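You operate a simulated robot arm through the tools that you are given. There is no shell and no other tool. Be economical: measure what you need, move in short steps, check, and stop when the job is done.

The job below is to be done with a simulated robot arm. You get a single attempt, and the scene is never put back.

Task
Read the shim that the clamped purple felt pad lacks and press it on.
Fine: block of that size on the black square, red-post lever over and back, block back, white handle open; pinch and drop nothing. Set down upright: what you pick out.

It is judged by the outcome, as a careful person would: the job done as asked, and still so three seconds after it is handed in. It fails if anything else is knocked over, pushed out of place, dropped, spilled or broken.

Robot
A 6-joint arm with a two-finger parallel gripper, fixed in place. Base frame: the origin is at the foot of the arm, x ahead of it, y to its left, z up; the work surface is at about z = 0.82. Readings come in m, degrees, newtons and seconds.
With the tool pointing down near the work surface it reaches from about 0.26 to 0.68 m from the base axis. Its first joint turns from -66.0 to 66.0 degrees. Payload 2.9 kg.
The TCP is the grasp point between the finger pads, 0.03 m short of the fingertips. In the tool frame z runs along the fingers and y along their closing line. The gripper opens to 0.11 m. The fingers are 0.02 m wide and 0.01 m thick; the gripper's body (0.048 by 0.112 m) begins 0.055 m behind the TCP.
Orientation is told as [roll, pitch, yaw] about the base's x, y, z axes, in that order, counted from this pose: with the fingers straight down and closing along the base's y, the tool's x points along the base's -x, its y along +y and its z along -z.

Tools
- The arm moves only by the tool move_arm. Its argument "moves" is one flat list of numbers, 7 for each row, row after row: the shift along the tool's x, y, z in m, then the turn, a rotation vector about the tool's x, y, z in degrees, then the finger opening in m, from 0 to 0.11. In form: [dx, dy, dz, rx, ry, rz, gripper, dx, dy, dz, rx, ry, rz, gripper, ...]. A call has 1 to 20 rows; each row shifts and turns the commanded pose from where the row before left it, along the tool's axes as they then stand. Each row takes 0.2 s and may step no farther than 0.05 m and 8.6 degrees from the row before; otherwise, or with a gripper value out of range, the whole call is refused. A pose out of reach is approached as far as the arm can. The call stops where the force on the tool passes 60 N (or 10 N more than at its start, if that is more) or the arm is blocked; 0.2 s more then pass. Each finger travels about 0.108 m/s and halts on what it meets, pressing with about 44 N; the grip force reading is that of the motor and also rises with nothing between the fingers. The clock runs only during rows and for 0.2 s after the last one: add rows that do not move to give the fingers time. The reply holds the time, the measured pose of the TCP, the force on the tool along the base axes, the opening and the grip force, in the units named above and with some noise, with the torque about the TCP (base axes, N m) and any sound that the robot's microphone picked up, and new pictures: "show" is both (left out), scene, wrist or none.
- Cameras (640 x 400 px; columns grow to the right, rows downward): "scene" is fixed at [0.0819, 0.4512, 1.3881]; the picture's right is [-0.63, -0.78, 0.00], its down [-0.42, 0.34, -0.84] and it looks along [0.65, -0.53, -0.54] (base axes); focal length 316 px, centre (320, 200). "wrist" rides on the gripper at [0.072, 0.017, -0.103] in the tool frame; the picture's right is [-0.23, 0.97, 0.00], its down [-0.76, -0.18, -0.62] and it looks along [-0.61, -0.14, 0.78] (tool axes); focal length 222 px, centre (320, 200). There is no depth. A picture from a camera that has moved, and an enlarged one, comes with that camera's place and axes in the base frame and with its lens. The place of the scene camera against the robot may be out by one fixed shift of up to 0.018 m in any direction.
- inspect(camera, box): a new picture of the part [left, top, right, bottom] of that camera's present view, enlarged. The clock stands still meanwhile.
- job_done(): hands the job in; it is judged then, once.

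Go step by step. Nothing tells you positions but the pictures and the camera data: compare them with the known pose of the tool, close in by small moves and look again before you grip or let go. The budget is 120 turns and 200 pictures, counting those below and the enlarged ones. Unless the task says otherwise, let go and move clear before handing in, and close with one line.

The tools are called as name(argument=value, ...) on one line, values as JSON. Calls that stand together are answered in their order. move_arm: Moves the arm, as the interface text tells. Its arguments: {"type":"object","properties":{"moves":{"type":"array","items":{"type":"number"}},"show":{"type":"string","enum":["both","scene","wrist","none"]}},"required":["moves"]} The other tools are called the same way: inspect (camera, box) takes an enlarged picture of a part of a camera's view; job_done () hands the job in.

At the start:

```text
clock: 0.0
tcp_pos: [0.458, 0.0373, 1.2219]
ee_rot: [0.0, 0.0, 0.0]
force: [-0.6, -1.2, 0.4]
wrist_torque: [-0.01, 0.0, 0.0]
finger_gap: 0.1099
grasp_force: 0.1
```

scene: 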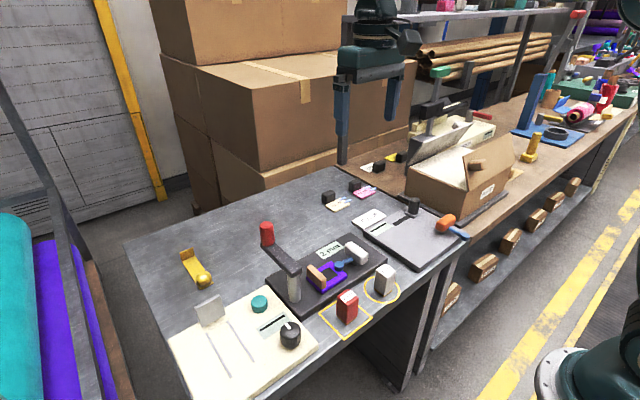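
wrist: 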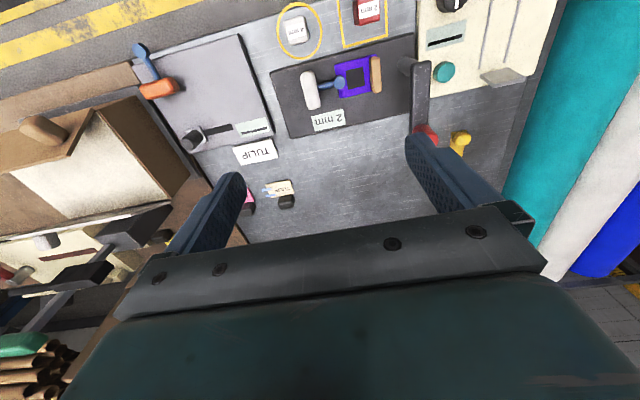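

I see a bench with a clamped purple pad, a press-like lever, two blocks in yellow outlines and several devices. I'll enlarge the views to read labels.

inspect(camera="scene", box=[240, 210, 420, 350])

inspect(camera="wrist", box=[240, 0, 480, 150])

inspect(camera="scene", box=[300, 160, 480, 280])

inspect(camera="wrist", box=[120, 0, 340, 220])

inspect(camera="scene", box=[160, 230, 340, 390])

```text
2.86 times, centred on (330, 280) of scene
camera zoom: at [0.0819, 0.4512, 1.3881], right [-0.63, -0.78, 0.0], down [-0.42, 0.34, -0.84], along [0.65, -0.53, -0.54], focal length 904 px, centre (291, -29)
```

zoom: 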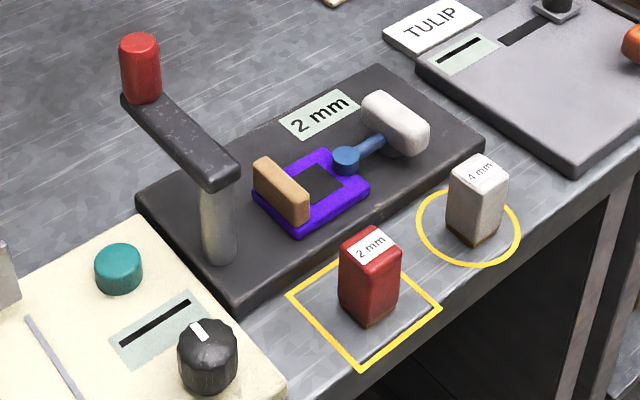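

```text
2.67 times, centred on (360, 75) of wrist
camera zoom: at [0.3841, 0.054, 1.3263], right [0.23, 0.97, 0.0], down [0.76, -0.18, 0.62], along [0.61, -0.14, -0.78], focal length 592 px, centre (213, 533)
```

zoom: 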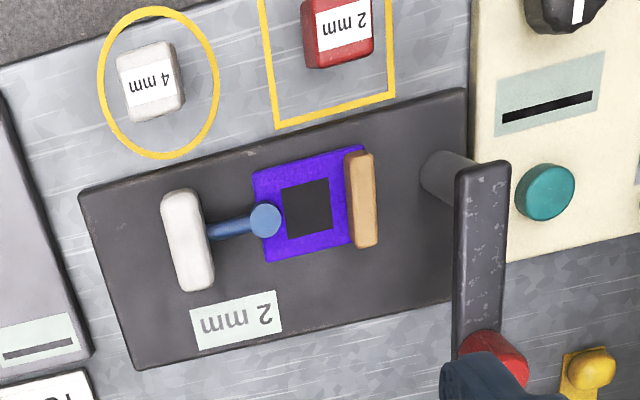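

```text
3.33 times, centred on (390, 220) of scene
camera zoom: at [0.0819, 0.4512, 1.3881], right [-0.63, -0.78, 0.0], down [-0.42, 0.34, -0.84], along [0.65, -0.53, -0.54], focal length 1055 px, centre (87, 133)
```

zoom: 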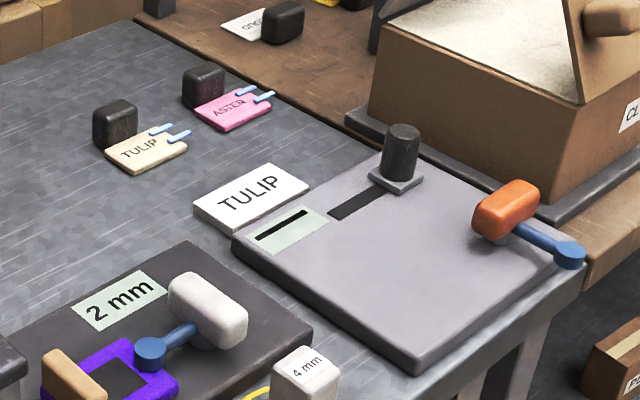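

```text
1.82 times, centred on (230, 110) of wrist
camera zoom: at [0.3841, 0.054, 1.3263], right [0.23, 0.97, 0.0], down [0.76, -0.18, 0.62], along [0.61, -0.14, -0.78], focal length 404 px, centre (484, 364)
```

zoom: 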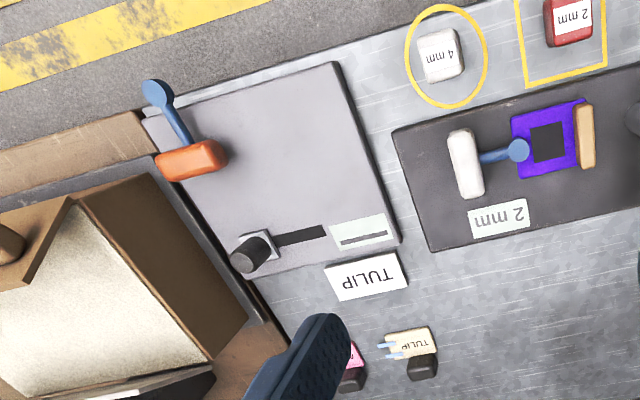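

```text
2.50 times, centred on (250, 310) of scene
camera zoom: at [0.0819, 0.4512, 1.3881], right [-0.63, -0.78, 0.0], down [-0.42, 0.34, -0.84], along [0.65, -0.53, -0.54], focal length 791 px, centre (495, -75)
```

zoom: 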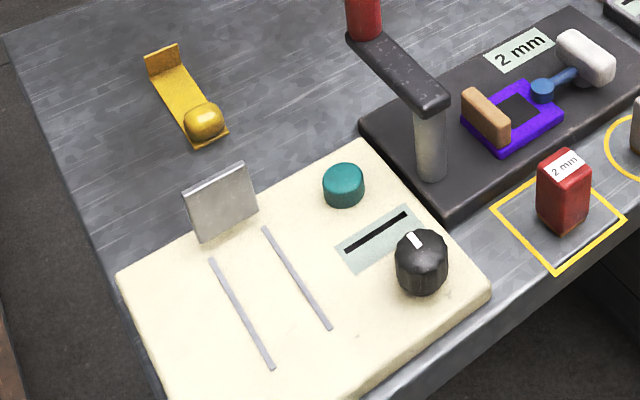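

The plate reads "2 mm", so the red 2 mm block is the one: about (0.387, 0.131). The black square is near (0.483, 0.102) and the lever pivot near (0.485, 0.20) with its knob toward +x. I'll move above the red block and turn the fingers to close along x.

move_arm(moves=[0.0142, 0.0188, 0.0344, 0, 0, 0, 0.11, 0.0142, 0.0188, 0.0344, 0, 0, 0, 0.11, 0.0142, 0.0188, 0.0344, 0, 0, 0, 0.11, 0.0142, 0.0188, 0.0344, 0, 0, 0, 0.11, 0.0142, 0.0188, 0.0344, 0, 0, 0, 0.11, 0, 0, 0, 0, 0, -8.1818, 0.11, 0, 0, 0, 0, 0, -8.1818, 0.11, 0, 0, 0, 0, 0, -8.1818, 0.11, 0, 0, 0, 0, 0, -8.1818, 0.11, 0, 0, 0, 0, 0, -8.1818, 0.11, 0, 0, 0, 0, 0, -8.1818, 0.11, 0, 0, 0, 0, 0, -8.1818, 0.11, 0, 0, 0, 0, 0, -8.1818, 0.11, 0, 0, 0, 0, 0, -8.1818, 0.11, 0, 0, 0, 0, 0, -8.1818, 0.11, 0, 0, 0, 0, 0, -8.1818, 0.11])

```text
clock: 3.4
tcp_pos: [0.3874, 0.131, 1.0487]
ee_rot: [-0.1, 0.0, 90.1]
force: [0.7, -0.7, -0.2]
wrist_torque: [-0.01, 0.01, 0.03]
finger_gap: 0.1101
grasp_force: 0.0
camera wrist: at [0.3685, 0.0584, 1.1542], right [-0.97, 0.22, 0.0], down [0.18, 0.76, 0.62], along [0.14, 0.61, -0.78], focal length 222 px, centre (320, 200)
```

scene: 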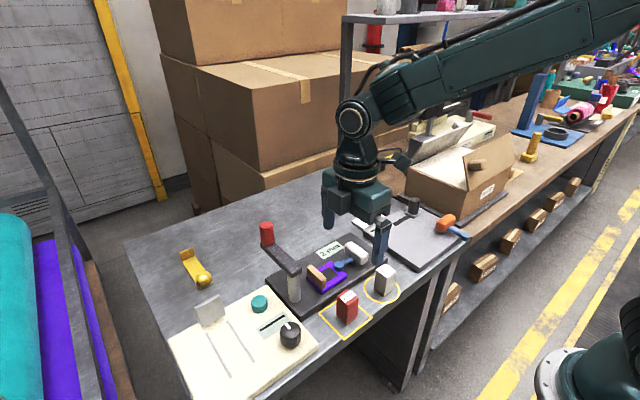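
wrist: 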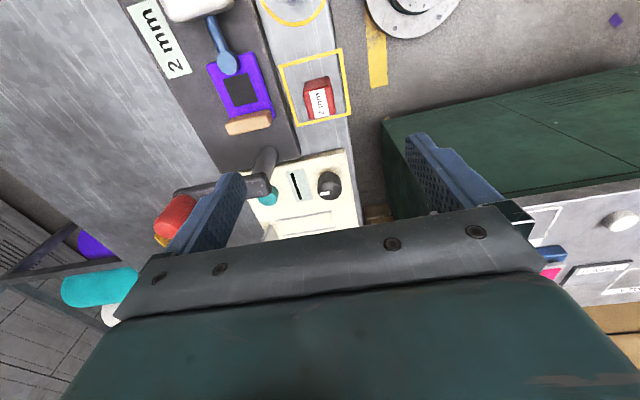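

The block lies under the gripper as estimated. I'll enlarge to refine its edges and height.

inspect(camera="wrist", box=[180, 0, 400, 200])

inspect(camera="scene", box=[260, 230, 420, 340])

```text
2.00 times, centred on (290, 100) of wrist
camera zoom: at [0.3685, 0.0584, 1.1542], right [-0.97, 0.22, 0.0], down [0.18, 0.76, 0.62], along [0.14, 0.61, -0.78], focal length 444 px, centre (380, 400)
```

zoom: 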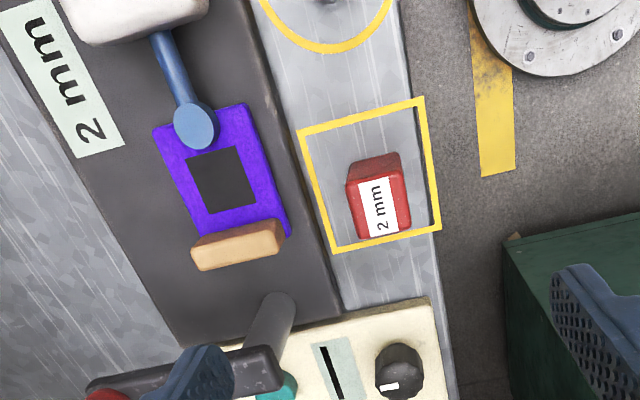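

```text
3.64 times, centred on (340, 285) of scene
camera zoom: at [0.0819, 0.4512, 1.3881], right [-0.63, -0.78, 0.0], down [-0.42, 0.34, -0.84], along [0.65, -0.53, -0.54], focal length 1151 px, centre (247, -109)
```

zoom: 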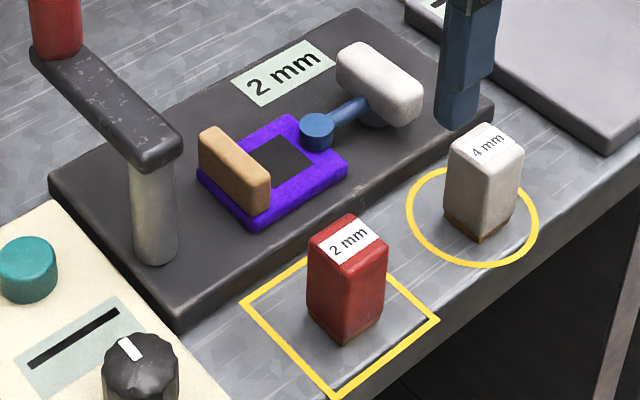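

The red block is about 32 mm square, 66 mm tall, centred near (0.385, 0.132). I'll descend to just above it with a 60 mm opening and check.

move_arm(moves=[-0.0003, 0.0006, 0.03, 0, 0, 0, 0.06, -0.0003, 0.0006, 0.03, 0, 0, 0, 0.06, -0.0003, 0.0006, 0.03, 0, 0, 0, 0.06, -0.0001, 0.0006, 0.028, 0, 0, 0, 0.06, 0, 0, 0, 0, 0, 0, 0.06])

```text
clock: 4.6
tcp_pos: [0.3814, 0.133, 0.9319]
ee_rot: [0.0, -0.1, 90.0]
force: [0.0, -0.5, -0.3]
wrist_torque: [0.0, 0.02, 0.0]
finger_gap: 0.0598
grasp_force: 0.1
camera wrist: at [0.3639, 0.0601, 1.0365], right [-0.97, 0.23, 0.0], down [0.18, 0.76, 0.62], along [0.14, 0.61, -0.78], focal length 222 px, centre (320, 200)
```

scene: 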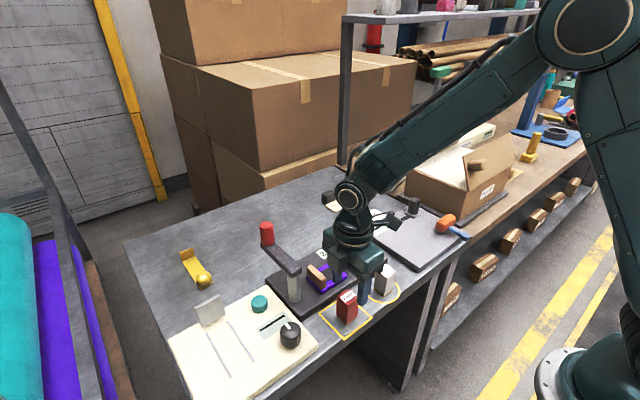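
wrist: 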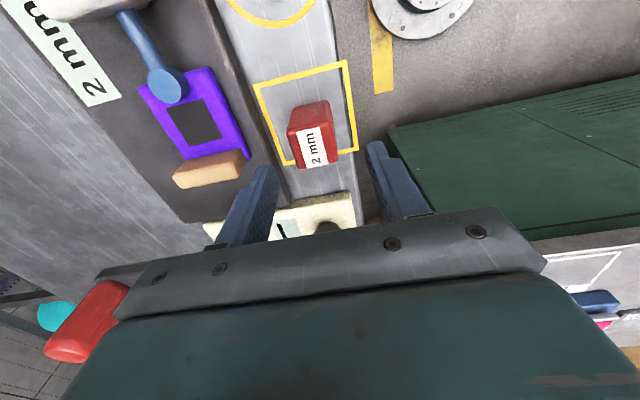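

inspect(camera="wrist", box=[220, 50, 420, 250])

inspect(camera="scene", box=[300, 230, 400, 340])

```text
2.00 times, centred on (320, 150) of wrist
camera zoom: at [0.3639, 0.0601, 1.0365], right [-0.97, 0.23, 0.0], down [0.18, 0.76, 0.62], along [0.14, 0.61, -0.78], focal length 444 px, centre (320, 300)
```

zoom: 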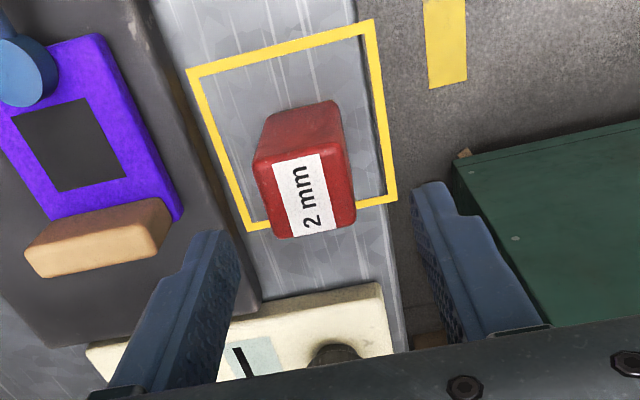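

```text
3.64 times, centred on (350, 285) of scene
camera zoom: at [0.0819, 0.4512, 1.3881], right [-0.63, -0.78, 0.0], down [-0.42, 0.34, -0.84], along [0.65, -0.53, -0.54], focal length 1151 px, centre (211, -109)
```

zoom: 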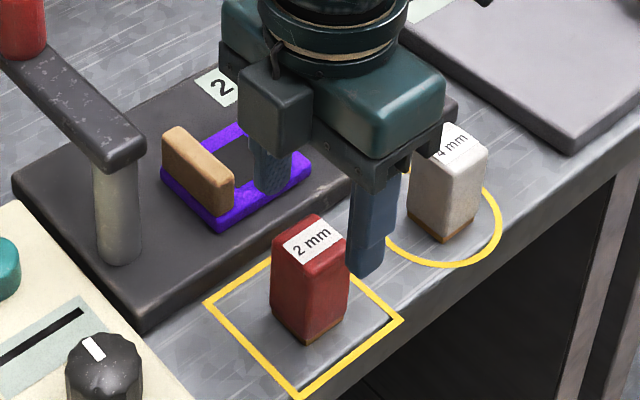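

Block centre refined to about (0.384, 0.130). Descending around it and gripping.

move_arm(moves=[0.0015, -0.001, 0.015, 0, 0, 0, 0.06, 0.0015, -0.001, 0.02, 0, 0, 0, 0.06, 0, 0, 0.02, 0, 0, 0, 0.06, 0, 0, 0.01, 0, 0, 0, 0.06, 0, 0, 0, 0, 0, 0, 0.06])

```text
clock: 5.8
tcp_pos: [0.3855, 0.1304, 0.8663]
ee_rot: [0.0, 0.0, 90.1]
force: [-0.4, -0.1, 0.1]
wrist_torque: [0.02, -0.03, -0.04]
finger_gap: 0.06
grasp_force: 0.0
camera wrist: at [0.3673, 0.0572, 0.971], right [-0.97, 0.23, 0.0], down [0.18, 0.76, 0.62], along [0.14, 0.61, -0.78], focal length 222 px, centre (320, 200)
```

scene: 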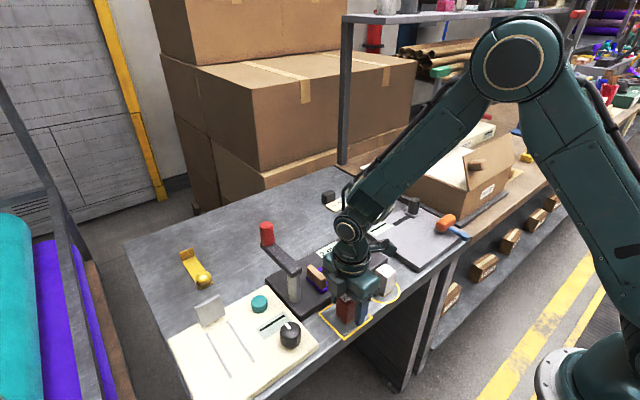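
wrist: 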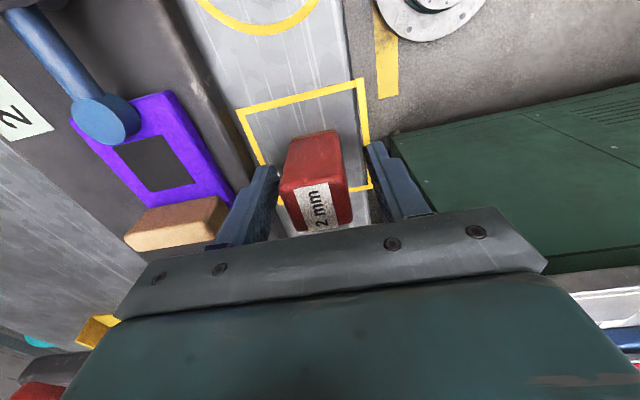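

move_arm(moves=[0, 0, 0, 0, 0, 0, 0.045, 0, 0, 0, 0, 0, 0, 0.02, 0, 0, 0, 0, 0, 0, 0.02, 0, 0, 0, 0, 0, 0, 0.02], show="wrist")

```text
clock: 6.8
tcp_pos: [0.3849, 0.1302, 0.8665]
ee_rot: [0.0, 0.0, 90.0]
force: [1.3, -0.3, 0.7]
wrist_torque: [0.0, -0.04, 0.02]
finger_gap: 0.0334
grasp_force: 44.0
camera wrist: at [0.3674, 0.0572, 0.9711], right [-0.97, 0.23, 0.0], down [0.18, 0.76, 0.62], along [0.14, 0.61, -0.78], focal length 222 px, centre (320, 200)
```

wrist: 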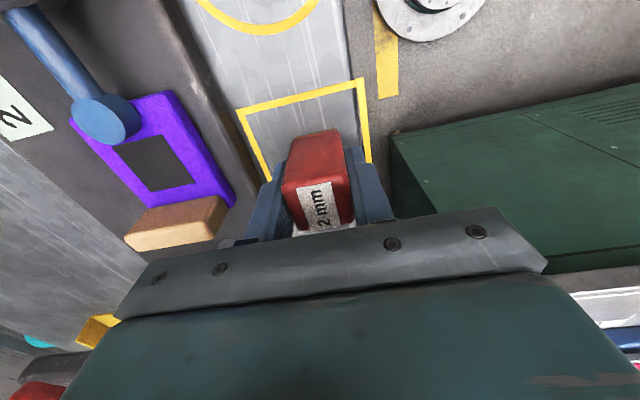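

Block gripped (33 mm). Lifting 10 cm, then moving over the pad.

move_arm(moves=[0, 0, -0.02, 0, 0, 0, 0.02, 0, 0, -0.04, 0, 0, 0, 0.02, 0, 0, -0.04, 0, 0, 0, 0.02, 0.009, -0.034, 0, 0, 0, 0, 0.02, 0.009, -0.033, 0, 0, 0, 0, 0.02, 0.009, -0.033, 0, 0, 0, 0, 0.02, 0, 0, 0, 0, 0, 0, 0.02])

inspect(camera="wrist", box=[200, 0, 420, 220])

inspect(camera="scene", box=[250, 200, 410, 320])

```text
clock: 8.4
tcp_pos: [0.4843, 0.1042, 0.9677]
ee_rot: [-0.1, 0.0, 90.1]
force: [0.2, -0.8, -1.3]
wrist_torque: [0.03, 0.02, 0.02]
finger_gap: 0.0337
grasp_force: 43.5
camera wrist: at [0.4671, 0.0303, 1.0715], right [-0.97, 0.23, 0.0], down [0.18, 0.76, 0.62], along [0.14, 0.61, -0.78], focal length 222 px, centre (320, 200)
```

scene: 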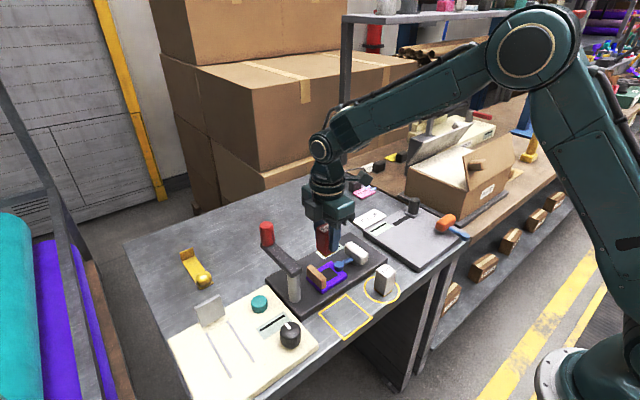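
wrist: 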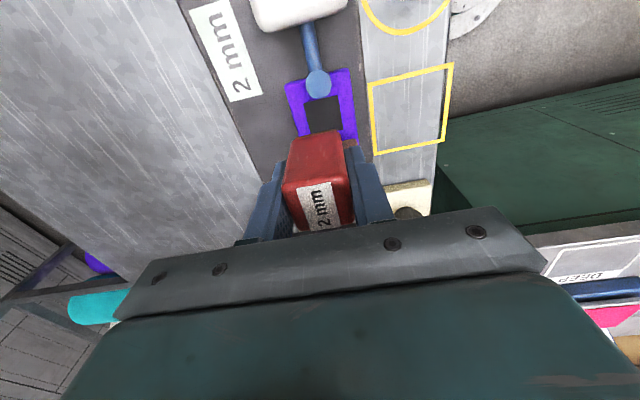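

```text
1.82 times, centred on (310, 110) of wrist
camera zoom: at [0.4671, 0.0303, 1.0715], right [-0.97, 0.23, 0.0], down [0.18, 0.76, 0.62], along [0.14, 0.61, -0.78], focal length 404 px, centre (338, 364)
```

zoom: 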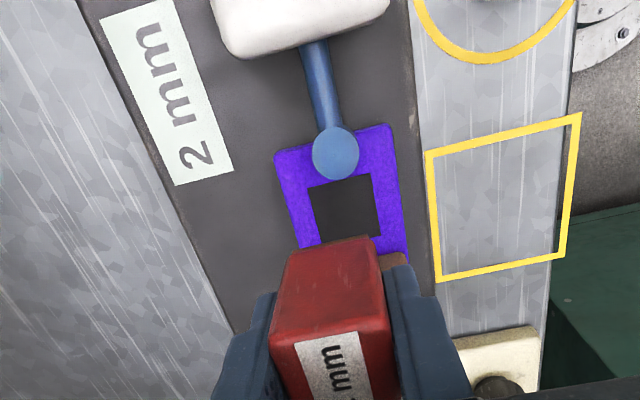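

```text
3.33 times, centred on (330, 260) of scene
camera zoom: at [0.0819, 0.4512, 1.3881], right [-0.63, -0.78, 0.0], down [-0.42, 0.34, -0.84], along [0.65, -0.53, -0.54], focal length 1055 px, centre (287, 0)
```

zoom: 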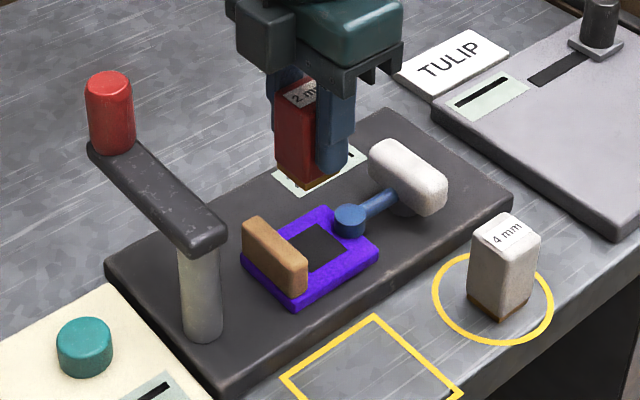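

The black square's centre works out to about (0.480, 0.105). Lowering to just above it for a closer look.

move_arm(moves=[-0.001, 0.004, 0.02, 0, 0, 0, 0.02, 0, 0, 0.02, 0, 0, 0, 0.02, 0, 0, 0.017, 0, 0, 0, 0.02, 0, 0, 0, 0, 0, 0, 0.02], show="none")

inspect(camera="wrist", box=[220, 50, 420, 230])

inspect(camera="scene", box=[270, 220, 390, 310])

```text
clock: 9.4
tcp_pos: [0.4814, 0.1038, 0.9101]
ee_rot: [0.0, 0.0, 90.1]
force: [0.1, -0.9, -1.7]
wrist_torque: [0.02, -0.01, -0.02]
finger_gap: 0.0333
grasp_force: 43.8
```

```text
2.22 times, centred on (320, 140) of wrist
camera zoom: at [0.464, 0.0315, 1.0142], right [-0.97, 0.23, 0.0], down [0.18, 0.76, 0.62], along [0.14, 0.61, -0.78], focal length 494 px, centre (320, 333)
```

zoom: 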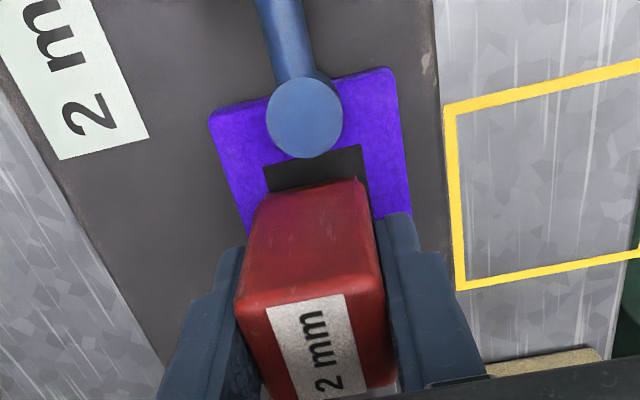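

```text
4.44 times, centred on (330, 265) of scene
camera zoom: at [0.0819, 0.4512, 1.3881], right [-0.63, -0.78, 0.0], down [-0.42, 0.34, -0.84], along [0.65, -0.53, -0.54], focal length 1407 px, centre (276, -89)
```

zoom: 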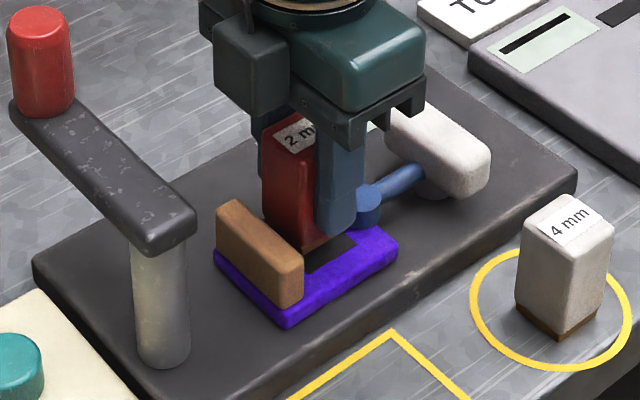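

Near edge of the square is y≈0.089, so I'll shift +2 mm in y and lower in small steps.

move_arm(moves=[-0.002, 0.001, 0.006, 0, 0, 0, 0.02, 0, 0, 0.006, 0, 0, 0, 0.02, 0, 0, 0.004, 0, 0, 0, 0.02, 0, 0, 0, 0, 0, 0, 0.02], show="none")

inspect(camera="wrist", box=[220, 50, 420, 230])

inspect(camera="scene", box=[290, 235, 370, 305])

```text
clock: 10.4
tcp_pos: [0.4805, 0.1068, 0.8982]
ee_rot: [-0.3, -0.2, 90.0]
force: [-11.4, 0.6, 43.8]
wrist_torque: [-0.04, 0.6, 0.0]
finger_gap: 0.0336
grasp_force: 43.8
```

```text
2.22 times, centred on (320, 140) of wrist
camera zoom: at [0.4627, 0.0336, 1.0014], right [-0.97, 0.23, -0.01], down [0.17, 0.76, 0.63], along [0.15, 0.61, -0.78], focal length 494 px, centre (320, 333)
```

zoom: 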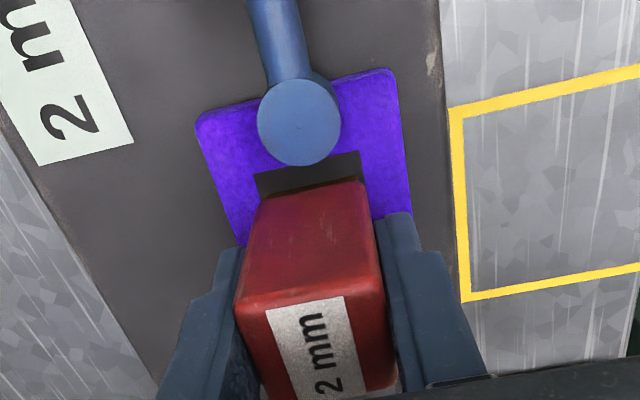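

```text
5.71 times, centred on (330, 270) of scene
camera zoom: at [0.081, 0.4511, 1.3882], right [-0.63, -0.78, 0.0], down [-0.42, 0.34, -0.84], along [0.65, -0.53, -0.54], focal length 1809 px, centre (263, -200)
```

zoom: 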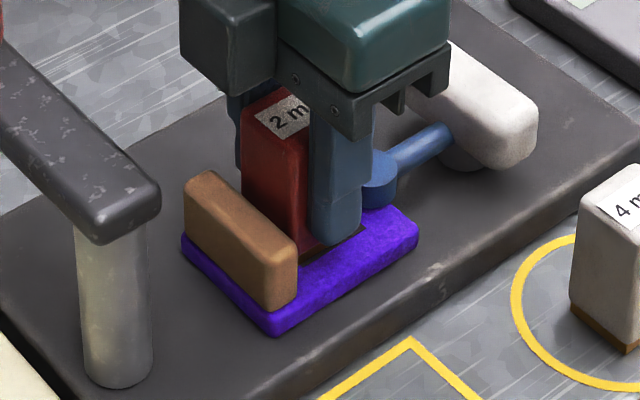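

Contact came at block-bottom z≈0.852, so the pad top is higher than assumed. That puts the square's centre near (0.479, 0.102). I'll lift 6 mm, shift −5 mm in y, and look.

move_arm(moves=[0, 0, -0.006, 0, 0, 0, 0.02, 0, 0, -0.005, 0, 0, 0, 0.02, 0.0025, 0.0005, 0, 0, 0, 0, 0.02, 0.0025, 0.0005, 0, 0, 0, 0, 0.02, 0, 0, 0, 0, 0, 0, 0.02], show="none")

inspect(camera="wrist", box=[260, 60, 380, 160])

inspect(camera="scene", box=[300, 235, 370, 300])

```text
clock: 11.6
tcp_pos: [0.4793, 0.1013, 0.9059]
ee_rot: [0.0, 0.1, 90.0]
force: [0.0, -0.7, -1.4]
wrist_torque: [0.03, 0.02, 0.01]
finger_gap: 0.0336
grasp_force: 44.2
```

```text
4.00 times, centred on (320, 110) of wrist
camera zoom: at [0.4619, 0.0282, 1.0093], right [-0.97, 0.23, 0.0], down [0.18, 0.76, 0.62], along [0.14, 0.61, -0.78], focal length 888 px, centre (320, 560)
```

zoom: 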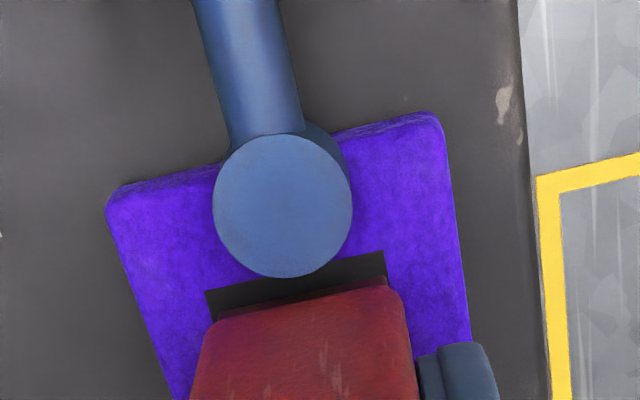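

```text
6.15 times, centred on (335, 268) of scene
camera zoom: at [0.0819, 0.4512, 1.3881], right [-0.63, -0.78, 0.0], down [-0.42, 0.34, -0.84], along [0.65, -0.53, -0.54], focal length 1948 px, centre (228, -215)
```

zoom: 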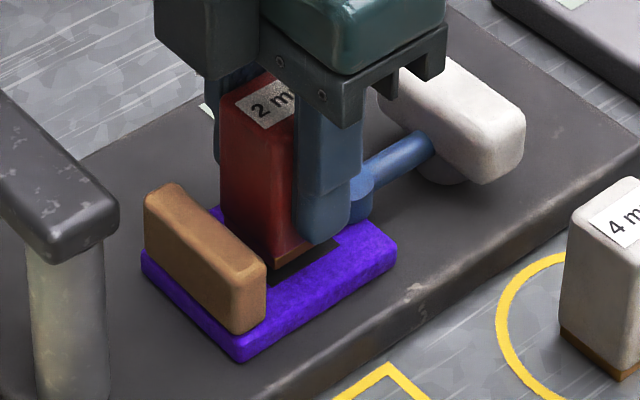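

Square is axis-aligned at (0.480, 0.102). One more −2 mm in y, then down to light contact.

move_arm(moves=[0.002, 0, 0, 0, 0, 0, 0.02, 0, 0, 0.003, 0, 0, 0, 0.02, 0, 0, 0.002, 0, 0, 0, 0.02, 0, 0, 0.0015, 0, 0, 0, 0.02, 0, 0, 0, 0, 0, 0, 0.02], show="none")

inspect(camera="wrist", box=[260, 60, 380, 160])

inspect(camera="scene", box=[300, 235, 370, 300])

```text
clock: 12.8
tcp_pos: [0.4797, 0.0998, 0.8984]
ee_rot: [0.0, -0.1, 90.0]
force: [0.3, 0.1, -1.4]
wrist_torque: [0.0, -0.01, -0.03]
finger_gap: 0.0334
grasp_force: 44.2
```

```text
4.00 times, centred on (320, 110) of wrist
camera zoom: at [0.4619, 0.0263, 1.0027], right [-0.97, 0.23, 0.0], down [0.18, 0.76, 0.62], along [0.14, 0.61, -0.78], focal length 888 px, centre (320, 560)
```

zoom: 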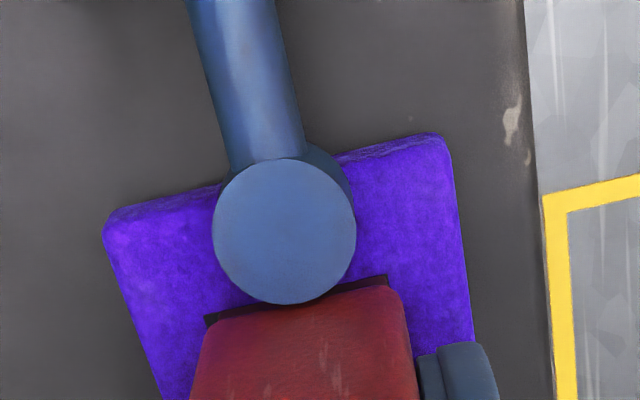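

```text
6.15 times, centred on (335, 268) of scene
camera zoom: at [0.0819, 0.4512, 1.3881], right [-0.63, -0.78, 0.0], down [-0.42, 0.34, -0.84], along [0.65, -0.53, -0.54], focal length 1948 px, centre (228, -215)
```

zoom: 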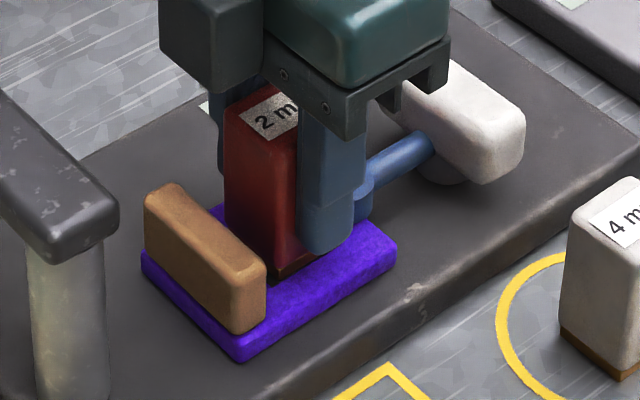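

move_arm(moves=[0, 0, 0.001, 0, 0, 0, 0.02, 0, 0, 0.001, 0, 0, 0, 0.02, 0, 0, 0, 0, 0, 0, 0.02], show="none")

```text
clock: 13.6
tcp_pos: [0.4794, 0.0984, 0.897]
ee_rot: [0.0, 0.0, 90.1]
force: [-5.8, 1.1, 16.2]
wrist_torque: [0.03, 0.24, 0.0]
finger_gap: 0.0333
grasp_force: 44.5
```

Light contact (16 N). Releasing pad preload slightly and opening the fingers.

move_arm(moves=[0, 0, -0.001, 0, 0, 0, 0.02, 0, 0, 0, 0, 0, 0, 0.035, 0, 0, 0, 0, 0, 0, 0.045, 0, 0, 0, 0, 0, 0, 0.055, 0, 0, 0, 0, 0, 0, 0.055], show="none")

inspect(camera="wrist", box=[220, 60, 400, 220])

inspect(camera="scene", box=[300, 235, 370, 300])

```text
clock: 14.8
tcp_pos: [0.4801, 0.0996, 0.8979]
ee_rot: [0.0, -0.1, 90.1]
force: [0.2, 0.0, -0.1]
wrist_torque: [0.04, 0.0, -0.01]
finger_gap: 0.055
grasp_force: 0.0
```

```text
2.50 times, centred on (310, 140) of wrist
camera zoom: at [0.4625, 0.0261, 1.0018], right [-0.97, 0.23, 0.0], down [0.18, 0.76, 0.62], along [0.14, 0.61, -0.78], focal length 555 px, centre (345, 350)
```

zoom: 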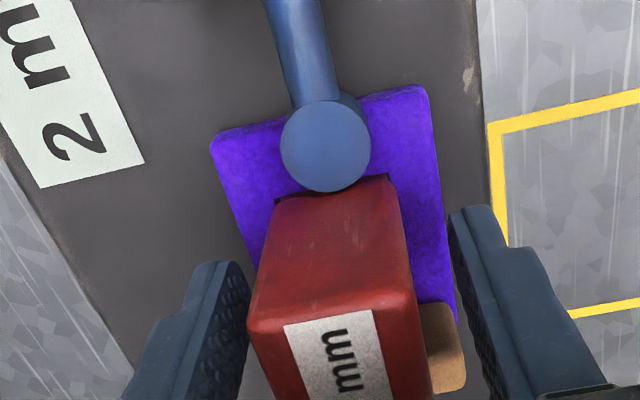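

```text
6.15 times, centred on (335, 268) of scene
camera zoom: at [0.0819, 0.4512, 1.3881], right [-0.63, -0.78, 0.0], down [-0.42, 0.34, -0.84], along [0.65, -0.53, -0.54], focal length 1948 px, centre (228, -215)
```

zoom: 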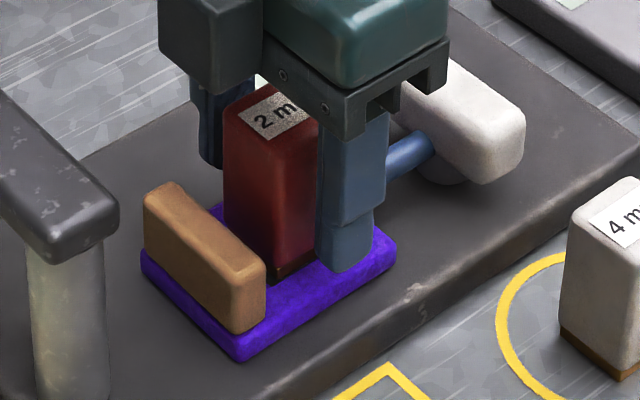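

Block stands on the black square, with the fingers clear. Rising straight up, turning to yaw 0 and moving over to view the lever.

move_arm(moves=[0, 0, -0.02, 0, 0, 0, 0.055, 0, 0, -0.04, 0, 0, 0, 0.055, 0, 0, -0.05, 0, 0, 0, 0.055, 0, 0, -0.05, 0, 0, 0, 0.055, 0, 0, 0, 0, 0, 8.1818, 0.08, 0, 0, 0, 0, 0, 8.1818, 0.08, 0, 0, 0, 0, 0, 8.1818, 0.08, 0, 0, 0, 0, 0, 8.1818, 0.08, 0, 0, 0, 0, 0, 8.1818, 0.08, 0, 0, 0, 0, 0, 8.1818, 0.08, 0, 0, 0, 0, 0, 8.1818, 0.08, 0, 0, 0, 0, 0, 8.1818, 0.08, 0, 0, 0, 0, 0, 8.1818, 0.08, 0, 0, 0, 0, 0, 8.1818, 0.08, 0, 0, 0, 0, 0, 8.1818, 0.08, -0.007, 0.033, 0, 0, 0, 0, 0.08, -0.007, 0.033, 0, 0, 0, 0, 0.08, -0.006, 0.034, 0, 0, 0, 0, 0.08, 0, 0, 0, 0, 0, 0, 0.08])

inspect(camera="scene", box=[240, 200, 400, 320])

```text
clock: 18.8
tcp_pos: [0.5011, 0.1988, 1.0575]
ee_rot: [0.0, 0.0, 0.1]
force: [0.0, -0.8, -0.5]
wrist_torque: [0.02, -0.01, -0.03]
finger_gap: 0.0799
grasp_force: 0.1
camera wrist: at [0.4281, 0.2151, 1.1618], right [0.23, 0.97, 0.0], down [0.76, -0.18, 0.62], along [0.61, -0.14, -0.78], focal length 222 px, centre (320, 200)
```

scene: 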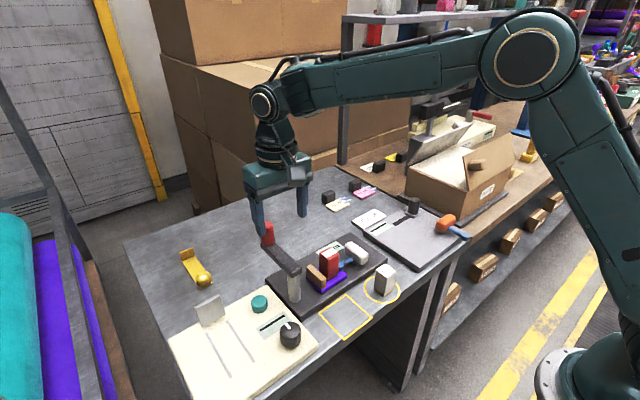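
wrist: 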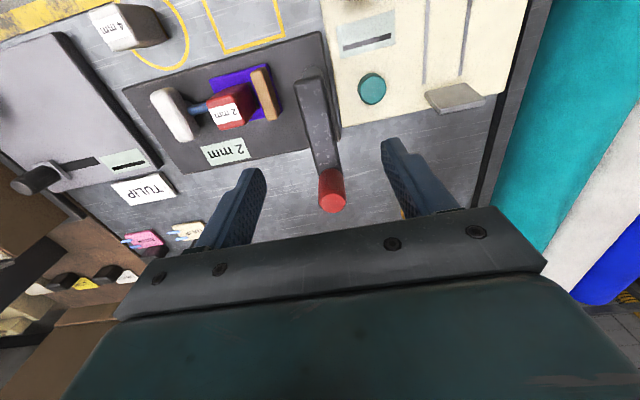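

```text
3.33 times, centred on (320, 260) of scene
camera zoom: at [0.0819, 0.4513, 1.3881], right [-0.63, -0.78, 0.0], down [-0.42, 0.34, -0.84], along [0.65, -0.53, -0.54], focal length 1055 px, centre (320, 0)
```

zoom: 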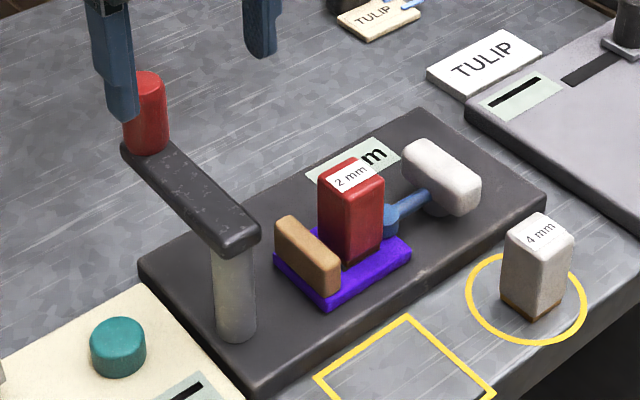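

Now enlarge the lever in the wrist view to get its height relative to the block.

inspect(camera="wrist", box=[180, 40, 420, 240])

inspect(camera="scene", box=[250, 220, 360, 310])

```text
2.00 times, centred on (300, 140) of wrist
camera zoom: at [0.4281, 0.2151, 1.1618], right [0.23, 0.97, 0.0], down [0.76, -0.18, 0.62], along [0.61, -0.14, -0.78], focal length 444 px, centre (360, 320)
```

zoom: 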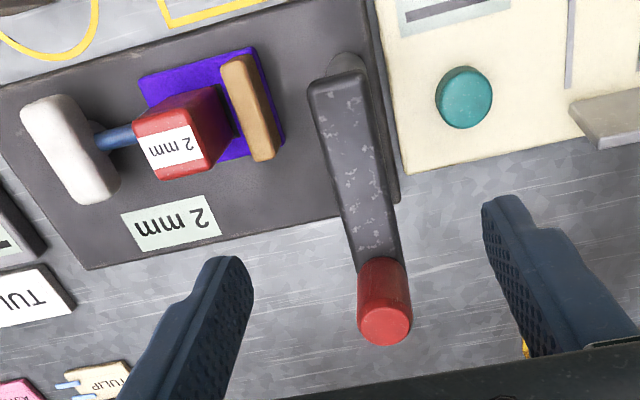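

```text
4.44 times, centred on (305, 265) of scene
camera zoom: at [0.0819, 0.4513, 1.3881], right [-0.63, -0.78, 0.0], down [-0.42, 0.34, -0.84], along [0.65, -0.53, -0.54], focal length 1407 px, centre (387, -89)
```

zoom: 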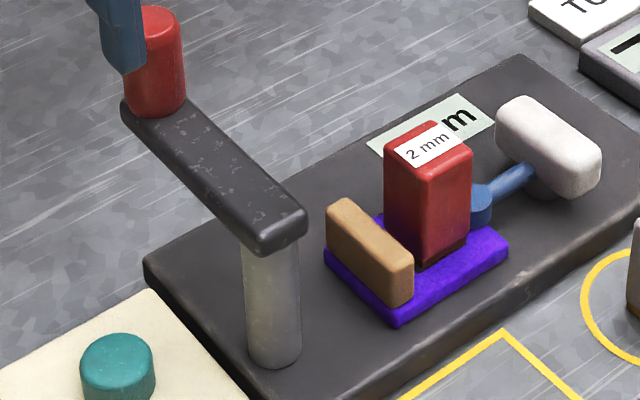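

Triangulation: knob top centre ≈ (0.564, 0.196, 0.993), pivot ≈ (0.475, 0.197), arm underside ≈ 0.93, which clears the block top (0.918). Next, above the knob.

move_arm(moves=[-0.032, -0.001, 0, 0, 0, 0, 0.06, -0.031, -0.001, 0, 0, 0, 0, 0.06, 0, 0, 0.02, 0, 0, 0, 0.06, 0, 0, 0, 0, 0, 0, 0.06])

inspect(camera="scene", box=[220, 180, 340, 280])

inspect(camera="wrist", box=[220, 80, 420, 240])

```text
clock: 19.8
tcp_pos: [0.5626, 0.1955, 1.0377]
ee_rot: [0.0, 0.0, 0.0]
force: [0.9, -0.6, -0.3]
wrist_torque: [0.01, -0.01, 0.0]
finger_gap: 0.06
grasp_force: 0.0
camera wrist: at [0.4896, 0.2122, 1.1422], right [0.23, 0.97, 0.0], down [0.76, -0.18, 0.62], along [0.61, -0.14, -0.78], focal length 222 px, centre (320, 200)
```

scene: 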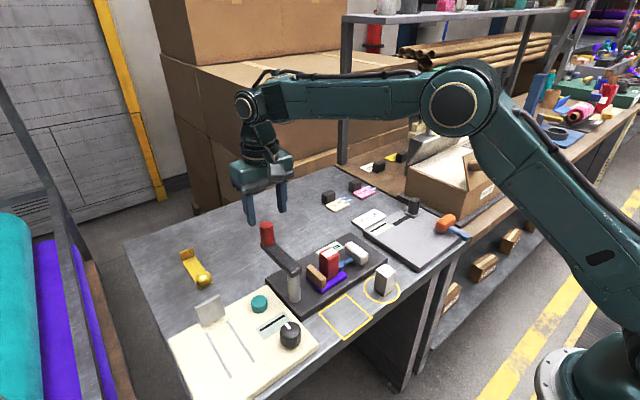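
wrist: 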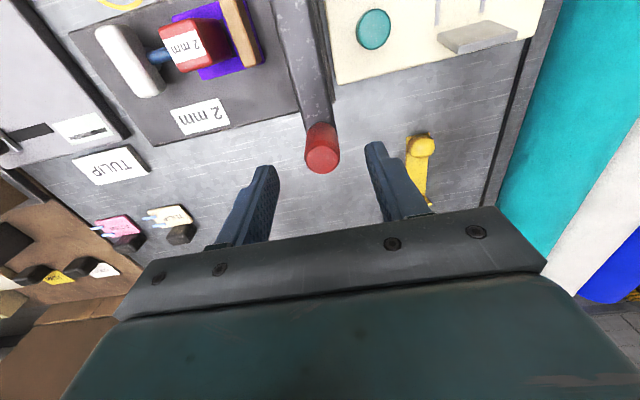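

```text
4.00 times, centred on (280, 230) of scene
camera zoom: at [0.0819, 0.4512, 1.3881], right [-0.63, -0.78, 0.0], down [-0.42, 0.34, -0.84], along [0.65, -0.53, -0.54], focal length 1266 px, centre (480, 80)
```

zoom: 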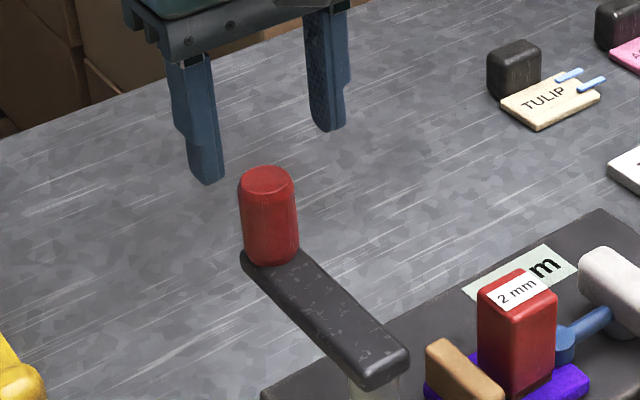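

```text
2.50 times, centred on (320, 160) of wrist
camera zoom: at [0.4896, 0.2122, 1.1422], right [0.23, 0.97, 0.0], down [0.76, -0.18, 0.62], along [0.61, -0.14, -0.78], focal length 555 px, centre (320, 300)
```

zoom: 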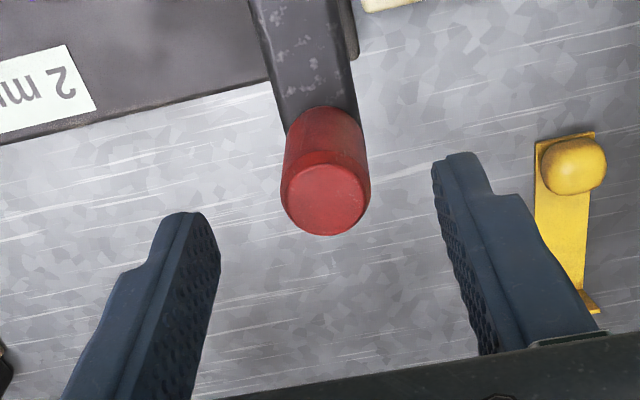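

Knob refined to (0.569, 0.195), top z≈0.988. Descending around it (tips at ~0.952, above the lever arm) and closing.

move_arm(moves=[-0.0065, 0, 0.01, 0, 0, 0, 0.06, 0, 0, 0.02, 0, 0, 0, 0.06, 0, 0, 0.02, 0, 0, 0, 0.06, 0, 0, 0.006, 0, 0, 0, 0.06, 0, 0, 0, 0, 0, 0, 0.06])

inspect(camera="scene", box=[220, 180, 340, 280])

```text
clock: 21.0
tcp_pos: [0.5705, 0.1944, 0.9824]
ee_rot: [0.0, 0.0, 0.0]
force: [-0.6, 0.7, 0.2]
wrist_torque: [0.03, 0.0, 0.04]
finger_gap: 0.0601
grasp_force: 0.1
camera wrist: at [0.4972, 0.212, 1.0865], right [0.23, 0.97, 0.0], down [0.76, -0.18, 0.62], along [0.61, -0.14, -0.78], focal length 222 px, centre (320, 200)
```

scene: 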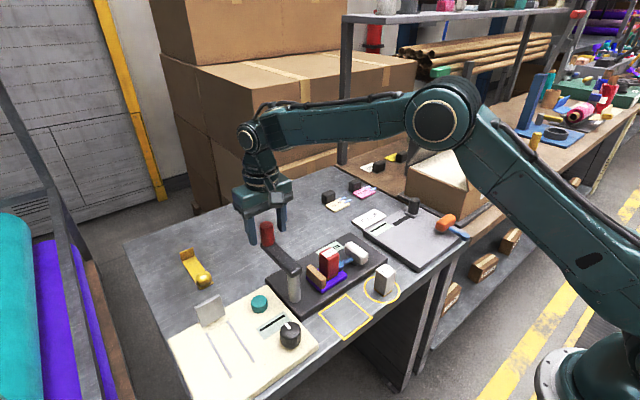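
wrist: 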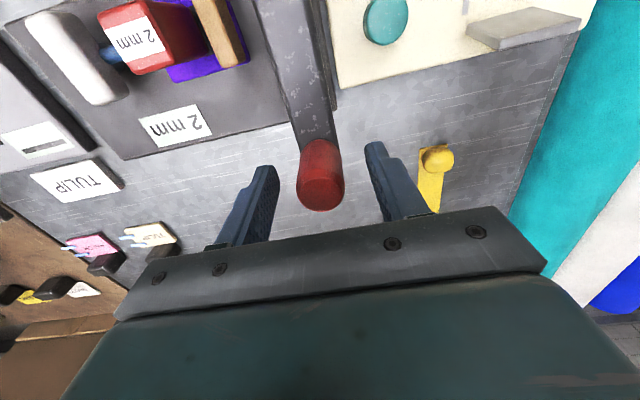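

```text
4.00 times, centred on (280, 230) of scene
camera zoom: at [0.0819, 0.4512, 1.3881], right [-0.63, -0.78, 0.0], down [-0.42, 0.34, -0.84], along [0.65, -0.53, -0.54], focal length 1266 px, centre (480, 80)
```

zoom: 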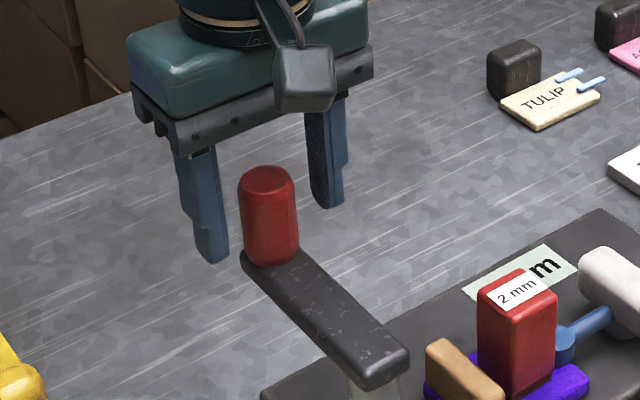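

Gripper appears ~6 mm too far in +x; shifting and closing on the knob.

move_arm(moves=[0.006, 0, 0, 0, 0, 0, 0.06, 0, 0, 0, 0, 0, 0, 0.04, 0, 0, 0, 0, 0, 0, 0.015, 0, 0, 0, 0, 0, 0, 0.015, 0, 0, 0, 0, 0, 0, 0.015])

inspect(camera="scene", box=[220, 180, 340, 280])

```text
clock: 22.2
tcp_pos: [0.5622, 0.1954, 0.9813]
ee_rot: [0.0, 0.0, 0.0]
force: [-2.5, -4.2, 0.6]
wrist_torque: [-0.06, -0.03, 0.0]
finger_gap: 0.0291
grasp_force: 44.7
camera wrist: at [0.4904, 0.2116, 1.0867], right [0.23, 0.97, 0.0], down [0.76, -0.18, 0.62], along [0.61, -0.14, -0.78], focal length 222 px, centre (320, 200)
```

scene: 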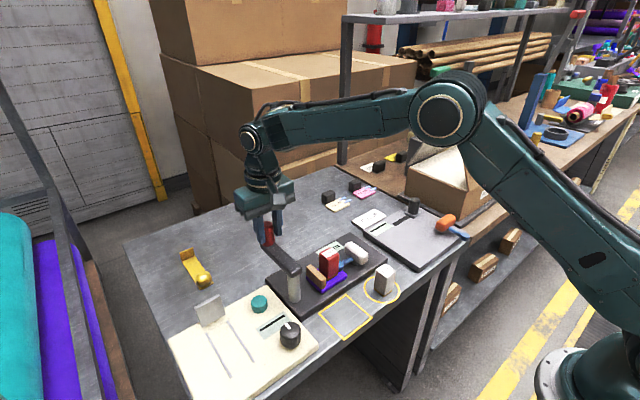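
wrist: 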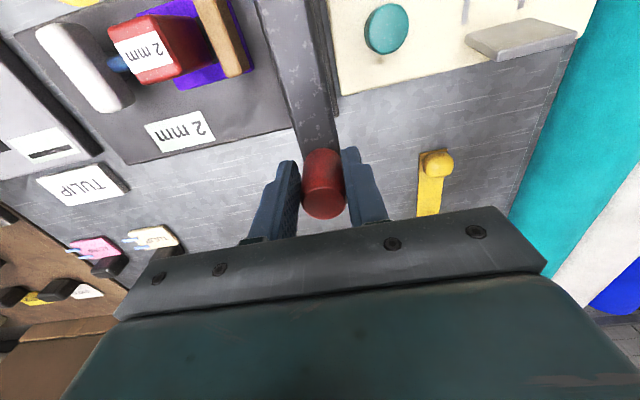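

```text
4.00 times, centred on (280, 230) of scene
camera zoom: at [0.0818, 0.4511, 1.3881], right [-0.63, -0.78, 0.0], down [-0.42, 0.34, -0.84], along [0.65, -0.53, -0.54], focal length 1266 px, centre (480, 80)
```

zoom: 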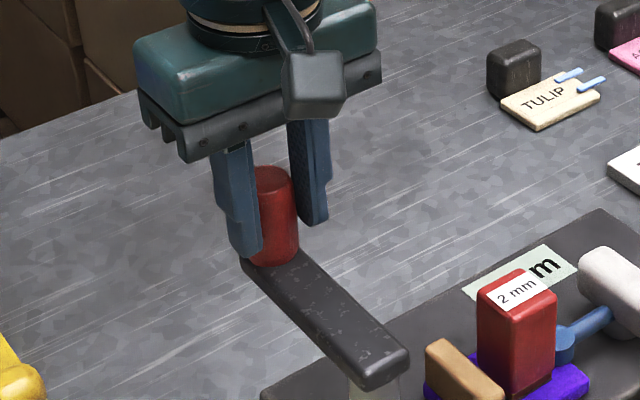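

Knob gripped. I'll swing the lever clockwise about the pivot, starting with 15°.

move_arm(moves=[0.00076, -0.01162, 0, 0, 0, 7.5, 0.015, 0.00076, -0.01162, 0, 0, 0, 7.5, 0.015, 0, 0, 0, 0, 0, 0, 0.015], show="scene")

```text
clock: 23.0
tcp_pos: [0.5619, 0.1748, 0.9825]
ee_rot: [-0.1, -0.1, -14.9]
force: [-6.4, 5.9, 0.9]
wrist_torque: [-0.14, -0.58, -0.23]
finger_gap: 0.0288
grasp_force: 44.7
```

scene: 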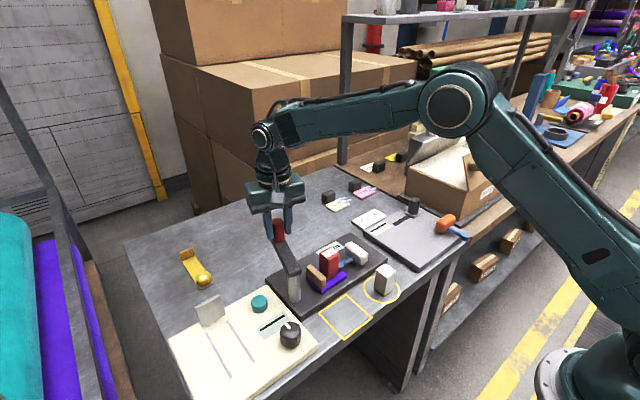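

The lever turns easily with low force. Continuing to about 52°.

move_arm(moves=[0.00076, -0.01162, 0, 0, 0, 7.5, 0.015, 0.00076, -0.01162, 0, 0, 0, 7.5, 0.015, 0.00076, -0.01162, 0, 0, 0, 7.5, 0.015, 0.00076, -0.01162, 0, 0, 0, 7.5, 0.015, 0.00076, -0.01162, 0, 0, 0, 7.5, 0.015, 0, 0, 0, 0, 0, 0, 0.015], show="none")

inspect(camera="scene", box=[240, 190, 380, 310])

```text
clock: 24.4
tcp_pos: [0.5283, 0.1287, 0.9824]
ee_rot: [0.1, 0.1, -52.4]
force: [-8.4, 21.0, 6.0]
wrist_torque: [0.08, -0.14, -0.38]
finger_gap: 0.0289
grasp_force: 45.1
```

```text
3.33 times, centred on (310, 250) of scene
camera zoom: at [0.0815, 0.4518, 1.3879], right [-0.63, -0.78, 0.0], down [-0.42, 0.34, -0.84], along [0.65, -0.53, -0.54], focal length 1055 px, centre (353, 33)
```

zoom: 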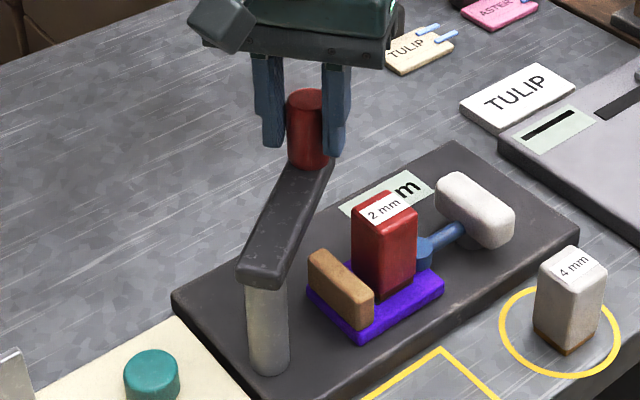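

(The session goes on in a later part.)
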